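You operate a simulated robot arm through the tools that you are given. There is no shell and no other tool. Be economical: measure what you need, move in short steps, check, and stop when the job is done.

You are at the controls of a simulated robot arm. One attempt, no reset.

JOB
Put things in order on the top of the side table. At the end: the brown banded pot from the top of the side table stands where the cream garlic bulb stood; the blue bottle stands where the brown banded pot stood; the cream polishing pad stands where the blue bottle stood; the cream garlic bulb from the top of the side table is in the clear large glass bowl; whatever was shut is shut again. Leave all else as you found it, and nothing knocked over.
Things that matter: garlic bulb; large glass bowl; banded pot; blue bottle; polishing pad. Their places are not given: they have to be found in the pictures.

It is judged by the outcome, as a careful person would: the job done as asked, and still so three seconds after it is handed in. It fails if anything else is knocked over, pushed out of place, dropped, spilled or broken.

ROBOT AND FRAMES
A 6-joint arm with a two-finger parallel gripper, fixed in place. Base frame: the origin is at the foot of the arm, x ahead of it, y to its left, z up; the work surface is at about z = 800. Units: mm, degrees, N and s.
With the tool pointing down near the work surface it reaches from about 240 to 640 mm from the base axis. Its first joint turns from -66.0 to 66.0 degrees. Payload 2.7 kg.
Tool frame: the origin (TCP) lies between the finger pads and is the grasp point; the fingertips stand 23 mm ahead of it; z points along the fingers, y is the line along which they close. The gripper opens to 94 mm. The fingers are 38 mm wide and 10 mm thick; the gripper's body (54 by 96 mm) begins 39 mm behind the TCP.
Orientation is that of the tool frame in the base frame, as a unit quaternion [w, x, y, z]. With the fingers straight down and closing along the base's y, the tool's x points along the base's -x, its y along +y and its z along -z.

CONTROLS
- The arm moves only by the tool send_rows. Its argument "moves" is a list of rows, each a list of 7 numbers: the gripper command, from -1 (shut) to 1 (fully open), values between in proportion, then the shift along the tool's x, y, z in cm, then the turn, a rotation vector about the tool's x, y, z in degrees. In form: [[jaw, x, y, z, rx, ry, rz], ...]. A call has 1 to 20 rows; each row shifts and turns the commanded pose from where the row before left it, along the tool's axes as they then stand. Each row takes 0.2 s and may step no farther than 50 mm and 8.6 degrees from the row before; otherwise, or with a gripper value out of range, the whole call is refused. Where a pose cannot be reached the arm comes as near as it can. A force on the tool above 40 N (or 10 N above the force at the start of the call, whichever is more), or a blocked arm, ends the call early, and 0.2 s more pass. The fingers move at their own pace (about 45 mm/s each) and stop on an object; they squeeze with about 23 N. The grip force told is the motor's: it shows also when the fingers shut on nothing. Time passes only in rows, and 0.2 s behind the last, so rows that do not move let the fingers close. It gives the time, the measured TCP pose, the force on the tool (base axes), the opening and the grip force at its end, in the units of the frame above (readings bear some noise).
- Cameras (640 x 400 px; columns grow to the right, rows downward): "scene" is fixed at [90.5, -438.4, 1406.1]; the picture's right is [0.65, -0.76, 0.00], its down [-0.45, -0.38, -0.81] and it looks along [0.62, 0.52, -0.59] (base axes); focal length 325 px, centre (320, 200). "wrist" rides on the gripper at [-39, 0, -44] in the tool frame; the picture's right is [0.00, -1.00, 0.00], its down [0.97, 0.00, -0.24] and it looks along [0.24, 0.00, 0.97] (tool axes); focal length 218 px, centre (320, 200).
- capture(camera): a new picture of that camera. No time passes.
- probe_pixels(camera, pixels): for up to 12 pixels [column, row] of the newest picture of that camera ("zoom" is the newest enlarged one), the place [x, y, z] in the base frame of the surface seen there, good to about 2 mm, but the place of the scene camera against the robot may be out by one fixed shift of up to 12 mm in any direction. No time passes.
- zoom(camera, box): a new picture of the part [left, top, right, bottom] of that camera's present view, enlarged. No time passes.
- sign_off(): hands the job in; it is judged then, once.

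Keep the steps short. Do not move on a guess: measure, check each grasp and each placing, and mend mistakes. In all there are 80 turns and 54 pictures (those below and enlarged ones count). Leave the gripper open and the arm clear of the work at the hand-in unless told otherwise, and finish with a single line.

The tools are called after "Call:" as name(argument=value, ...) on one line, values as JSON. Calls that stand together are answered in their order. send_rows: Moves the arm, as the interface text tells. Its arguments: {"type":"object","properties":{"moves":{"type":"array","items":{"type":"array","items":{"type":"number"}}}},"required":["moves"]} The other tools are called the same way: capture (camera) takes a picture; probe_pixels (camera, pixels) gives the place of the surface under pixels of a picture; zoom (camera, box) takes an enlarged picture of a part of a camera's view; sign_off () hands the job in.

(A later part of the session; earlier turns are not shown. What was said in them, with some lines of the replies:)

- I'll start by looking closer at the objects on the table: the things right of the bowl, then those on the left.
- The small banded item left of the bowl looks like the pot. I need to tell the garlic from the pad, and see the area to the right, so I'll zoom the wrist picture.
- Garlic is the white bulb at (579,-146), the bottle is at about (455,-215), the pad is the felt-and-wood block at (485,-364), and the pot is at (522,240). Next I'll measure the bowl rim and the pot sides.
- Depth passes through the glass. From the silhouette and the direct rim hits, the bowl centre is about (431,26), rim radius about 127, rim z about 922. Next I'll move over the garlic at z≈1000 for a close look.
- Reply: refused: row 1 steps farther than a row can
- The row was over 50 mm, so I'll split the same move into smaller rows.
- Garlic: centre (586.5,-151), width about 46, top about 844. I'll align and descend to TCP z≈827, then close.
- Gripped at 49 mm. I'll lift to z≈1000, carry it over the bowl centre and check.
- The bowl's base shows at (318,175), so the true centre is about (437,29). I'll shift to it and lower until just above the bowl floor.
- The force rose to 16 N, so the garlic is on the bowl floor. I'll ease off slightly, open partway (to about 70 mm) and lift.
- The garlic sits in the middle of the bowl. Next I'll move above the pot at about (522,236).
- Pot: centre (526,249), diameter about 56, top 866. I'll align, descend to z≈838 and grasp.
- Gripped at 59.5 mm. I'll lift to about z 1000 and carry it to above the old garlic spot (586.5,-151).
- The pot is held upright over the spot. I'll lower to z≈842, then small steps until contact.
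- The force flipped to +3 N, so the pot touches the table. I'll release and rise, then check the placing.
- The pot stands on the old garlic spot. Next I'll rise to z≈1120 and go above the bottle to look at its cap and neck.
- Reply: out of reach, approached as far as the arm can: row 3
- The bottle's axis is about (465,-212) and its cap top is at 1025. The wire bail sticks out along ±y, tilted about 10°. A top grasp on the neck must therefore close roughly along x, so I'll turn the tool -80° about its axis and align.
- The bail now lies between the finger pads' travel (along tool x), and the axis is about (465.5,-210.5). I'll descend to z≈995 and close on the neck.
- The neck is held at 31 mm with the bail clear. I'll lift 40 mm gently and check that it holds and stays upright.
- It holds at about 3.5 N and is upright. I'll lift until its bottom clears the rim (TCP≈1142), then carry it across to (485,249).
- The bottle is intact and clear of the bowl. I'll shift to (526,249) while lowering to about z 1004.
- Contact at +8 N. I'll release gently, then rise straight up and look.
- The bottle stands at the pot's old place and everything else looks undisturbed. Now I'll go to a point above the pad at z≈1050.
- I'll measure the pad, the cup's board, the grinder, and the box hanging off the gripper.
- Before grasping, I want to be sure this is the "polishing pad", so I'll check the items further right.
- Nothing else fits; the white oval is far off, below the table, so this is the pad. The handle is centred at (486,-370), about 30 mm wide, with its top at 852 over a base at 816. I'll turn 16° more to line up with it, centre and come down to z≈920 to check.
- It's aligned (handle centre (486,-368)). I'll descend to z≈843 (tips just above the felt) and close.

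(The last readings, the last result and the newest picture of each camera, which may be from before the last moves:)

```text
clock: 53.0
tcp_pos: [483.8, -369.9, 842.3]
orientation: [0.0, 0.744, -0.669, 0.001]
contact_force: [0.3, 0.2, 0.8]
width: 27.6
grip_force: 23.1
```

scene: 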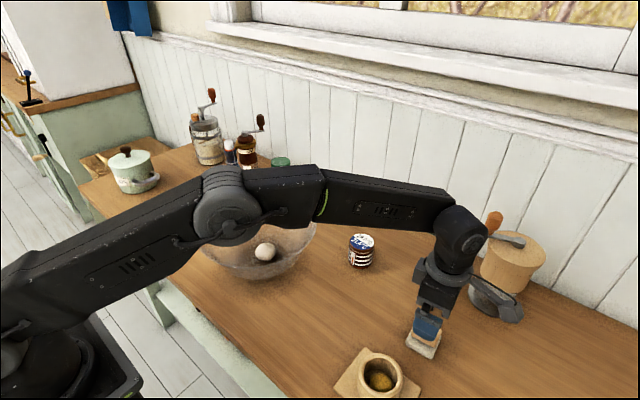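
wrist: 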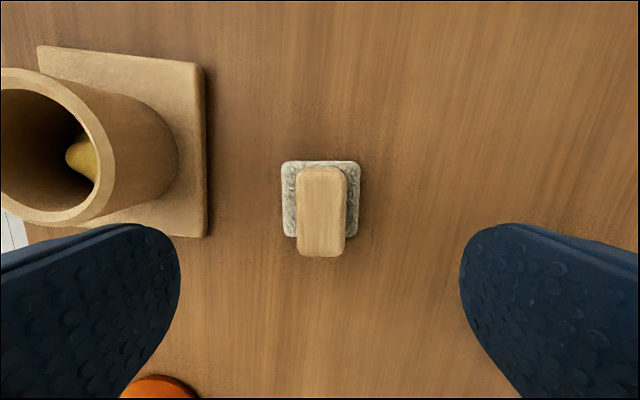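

Gripped at 27.6 mm. I'll lift 60 mm, carry to above the bottle's old spot (465.5,-210.5), and look.

Call:
send_rows(moves=[[-1, 0, 0, -0.5, 0, 0, 0], [-1, 0, 0, -2, 0, 0, 0], [-1, 0, 0, -3.5, 0, 0, 0], [-1, -3.2, 0.05, 0, 0, 0, 0], [-1, -3.2, 0.05, 0, 0, 0, 0], [-1, -3.2, 0.05, 0, 0, 0, 0], [-1, -3.2, 0.05, 0, 0, 0, 0], [-1, -3.2, 0.05, 0, 0, 0, 0], [-1, 0, 0, 0, 0, 0, 0]])

Call:
capture(camera="scene")

```text
clock: 55.0
tcp_pos: [466.2, -208.9, 902.6]
orientation: [0.0, 0.743, -0.669, 0.0]
contact_force: [-1.2, -0.3, -1.2]
width: 27.3
grip_force: 22.9
```

```text
19 pictures are left
```

scene: 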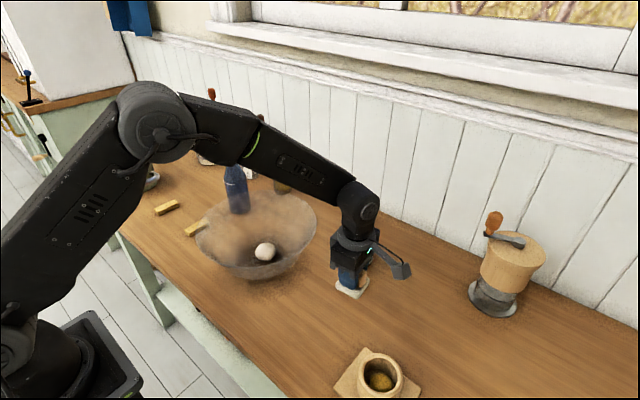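

Pad held over the spot. I'll lower to about z 846, then 1 mm steps to contact.

Call:
send_rows(moves=[[-1, 0.15, 0, 3, 0, 0, 0], [-1, 0, 0, 2, 0, 0, 0], [-1, 0, 0, 0.7, 0, 0, 0], [-1, 0, 0, 0, 0, 0, 0]])

Call:
send_rows(moves=[[-1, 0, 0, 0.15, 0, 0, 0], [-1, 0, 0, 0, 0, 0, 0]])

Call:
send_rows(moves=[[-1, 0, 0, 0.1, 0, 0, 0], [-1, 0, 0, 0, 0, 0, 0]])

```text
clock: 56.0
tcp_pos: [466.4, -213.0, 845.0]
orientation: [0.0, 0.744, -0.668, 0.0]
contact_force: [0.2, -0.1, -0.5]
width: 27.3
grip_force: 22.7
```

```text
clock: 56.6
tcp_pos: [465.9, -211.8, 843.9]
orientation: [0.0, 0.743, -0.669, 0.0]
contact_force: [-0.7, -0.7, -0.3]
width: 27.5
grip_force: 23.1
```

```text
clock: 57.2
tcp_pos: [466.0, -211.5, 843.5]
orientation: [0.0, 0.743, -0.669, 0.0]
contact_force: [0.1, 0.2, -0.9]
width: 27.5
grip_force: 22.5
```

Call:
send_rows(moves=[[-1, 0, 0, 0.1, 0, 0, 0], [-1, 0, 0, 0, 0, 0, 0]])

Call:
send_rows(moves=[[-1, 0, 0, 0.05, 0, 0, 0], [-1, 0, 0, 0, 0, 0, 0]])

```text
clock: 57.8
tcp_pos: [466.0, -211.6, 842.5]
orientation: [0.0, 0.743, -0.669, 0.0]
contact_force: [0.7, -0.1, 0.3]
width: 27.6
grip_force: 22.8
```

```text
clock: 58.4
tcp_pos: [465.8, -212.7, 841.7]
orientation: [0.0, 0.743, -0.67, 0.001]
contact_force: [1.1, -0.7, 2.5]
width: 27.3
grip_force: 22.7
```

Light contact at 2.5 N. I'll release, rise to about z 1030, and check from both cameras.

Call:
send_rows(moves=[[-0.3, 0, 0, 0, 0, 0, 0], [0, 0, 0, 0, 0, 0, 0], [0.5, 0, 0, 0, 0, 0, 0], [0.5, 0, 0, 0, 0, 0, 0], [0.5, 0, 0, -2, 0, 0, 0], [0.5, 0, 0, -4, 0, 0, 0], [1, 0, 0, -4, 0, 0, 0], [1, 0, 0, -4, 0, 0, 0], [1, 0, 0, -5, 0, 0, 0], [1, 0, 0, -5, 0, 0, 0], [1, 0, 0, 0, 0, 0, 0]])

Call:
capture(camera="wrist")

Call:
capture(camera="scene")

```text
clock: 60.8
tcp_pos: [465.4, -214.3, 1079.7]
orientation: [0.0, 0.743, -0.669, 0.001]
contact_force: [1.6, 0.6, 0.7]
width: 93.8
grip_force: 0.0
```

```text
18 pictures are left
```

wrist: 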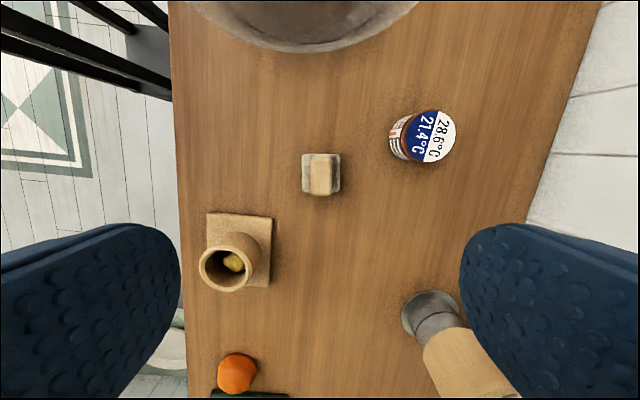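

```text
17 pictures are left
```

scene: 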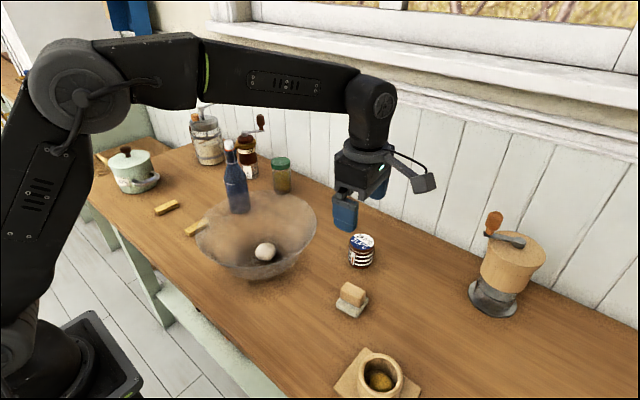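

All four items are in place and standing. I'll check the final positions with probes.

Call:
probe_pixels(camera="wrist", pixels=[[322, 178], [305, 170], [338, 170], [433, 136], [415, 150], [455, 130]])

Call:
probe_pixels(camera="scene", pixels=[[352, 290], [362, 241], [229, 145], [236, 195], [265, 250], [426, 340]])

Call:
send_rows(moves=[[1, 0, 0, -3, 0, 0, 0], [1, -4, 0.5, -2, 0, 0, 0], [1, -4, 0.5, 0, 0, 0, 0], [1, -4, 0.5, 0, 0, 0, 0], [1, -4, 0.5, 0, 0, 0, 0], [1, 0, 0, 0, 0, 0, 0]])

Call:
capture(camera="scene")

```text
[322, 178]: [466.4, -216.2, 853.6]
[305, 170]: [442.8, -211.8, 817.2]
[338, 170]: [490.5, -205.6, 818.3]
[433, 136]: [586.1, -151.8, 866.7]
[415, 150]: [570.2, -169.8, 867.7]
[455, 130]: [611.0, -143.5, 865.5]
```

```text
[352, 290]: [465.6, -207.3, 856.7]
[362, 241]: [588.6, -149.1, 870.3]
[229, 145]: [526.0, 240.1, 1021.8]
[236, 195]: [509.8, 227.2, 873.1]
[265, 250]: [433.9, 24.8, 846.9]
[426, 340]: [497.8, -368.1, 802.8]
```

```text
clock: 62.2
tcp_pos: [427.4, -52.8, 1131.7]
orientation: [-0.001, 0.743, -0.67, 0.0]
contact_force: [-0.8, 0.0, 0.3]
width: 94.2
grip_force: 0.2
```

```text
16 pictures are left
```

scene: 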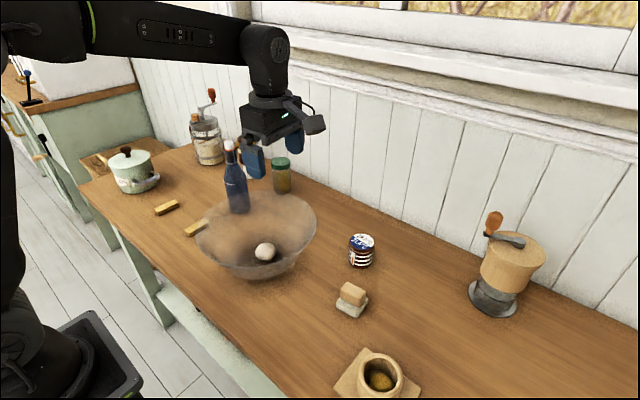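

Every item is within a few mm of its target, nothing else has moved, the gripper is open and the arm is clear. I'm handing in.

Call:
sign_off()

```text
The job is handed in.
```

The pot is on the garlic's old spot, the bottle on the pot's, the pad on the bottle's, and the garlic is in the glass bowl; nothing was knocked over and nothing had to be opened.
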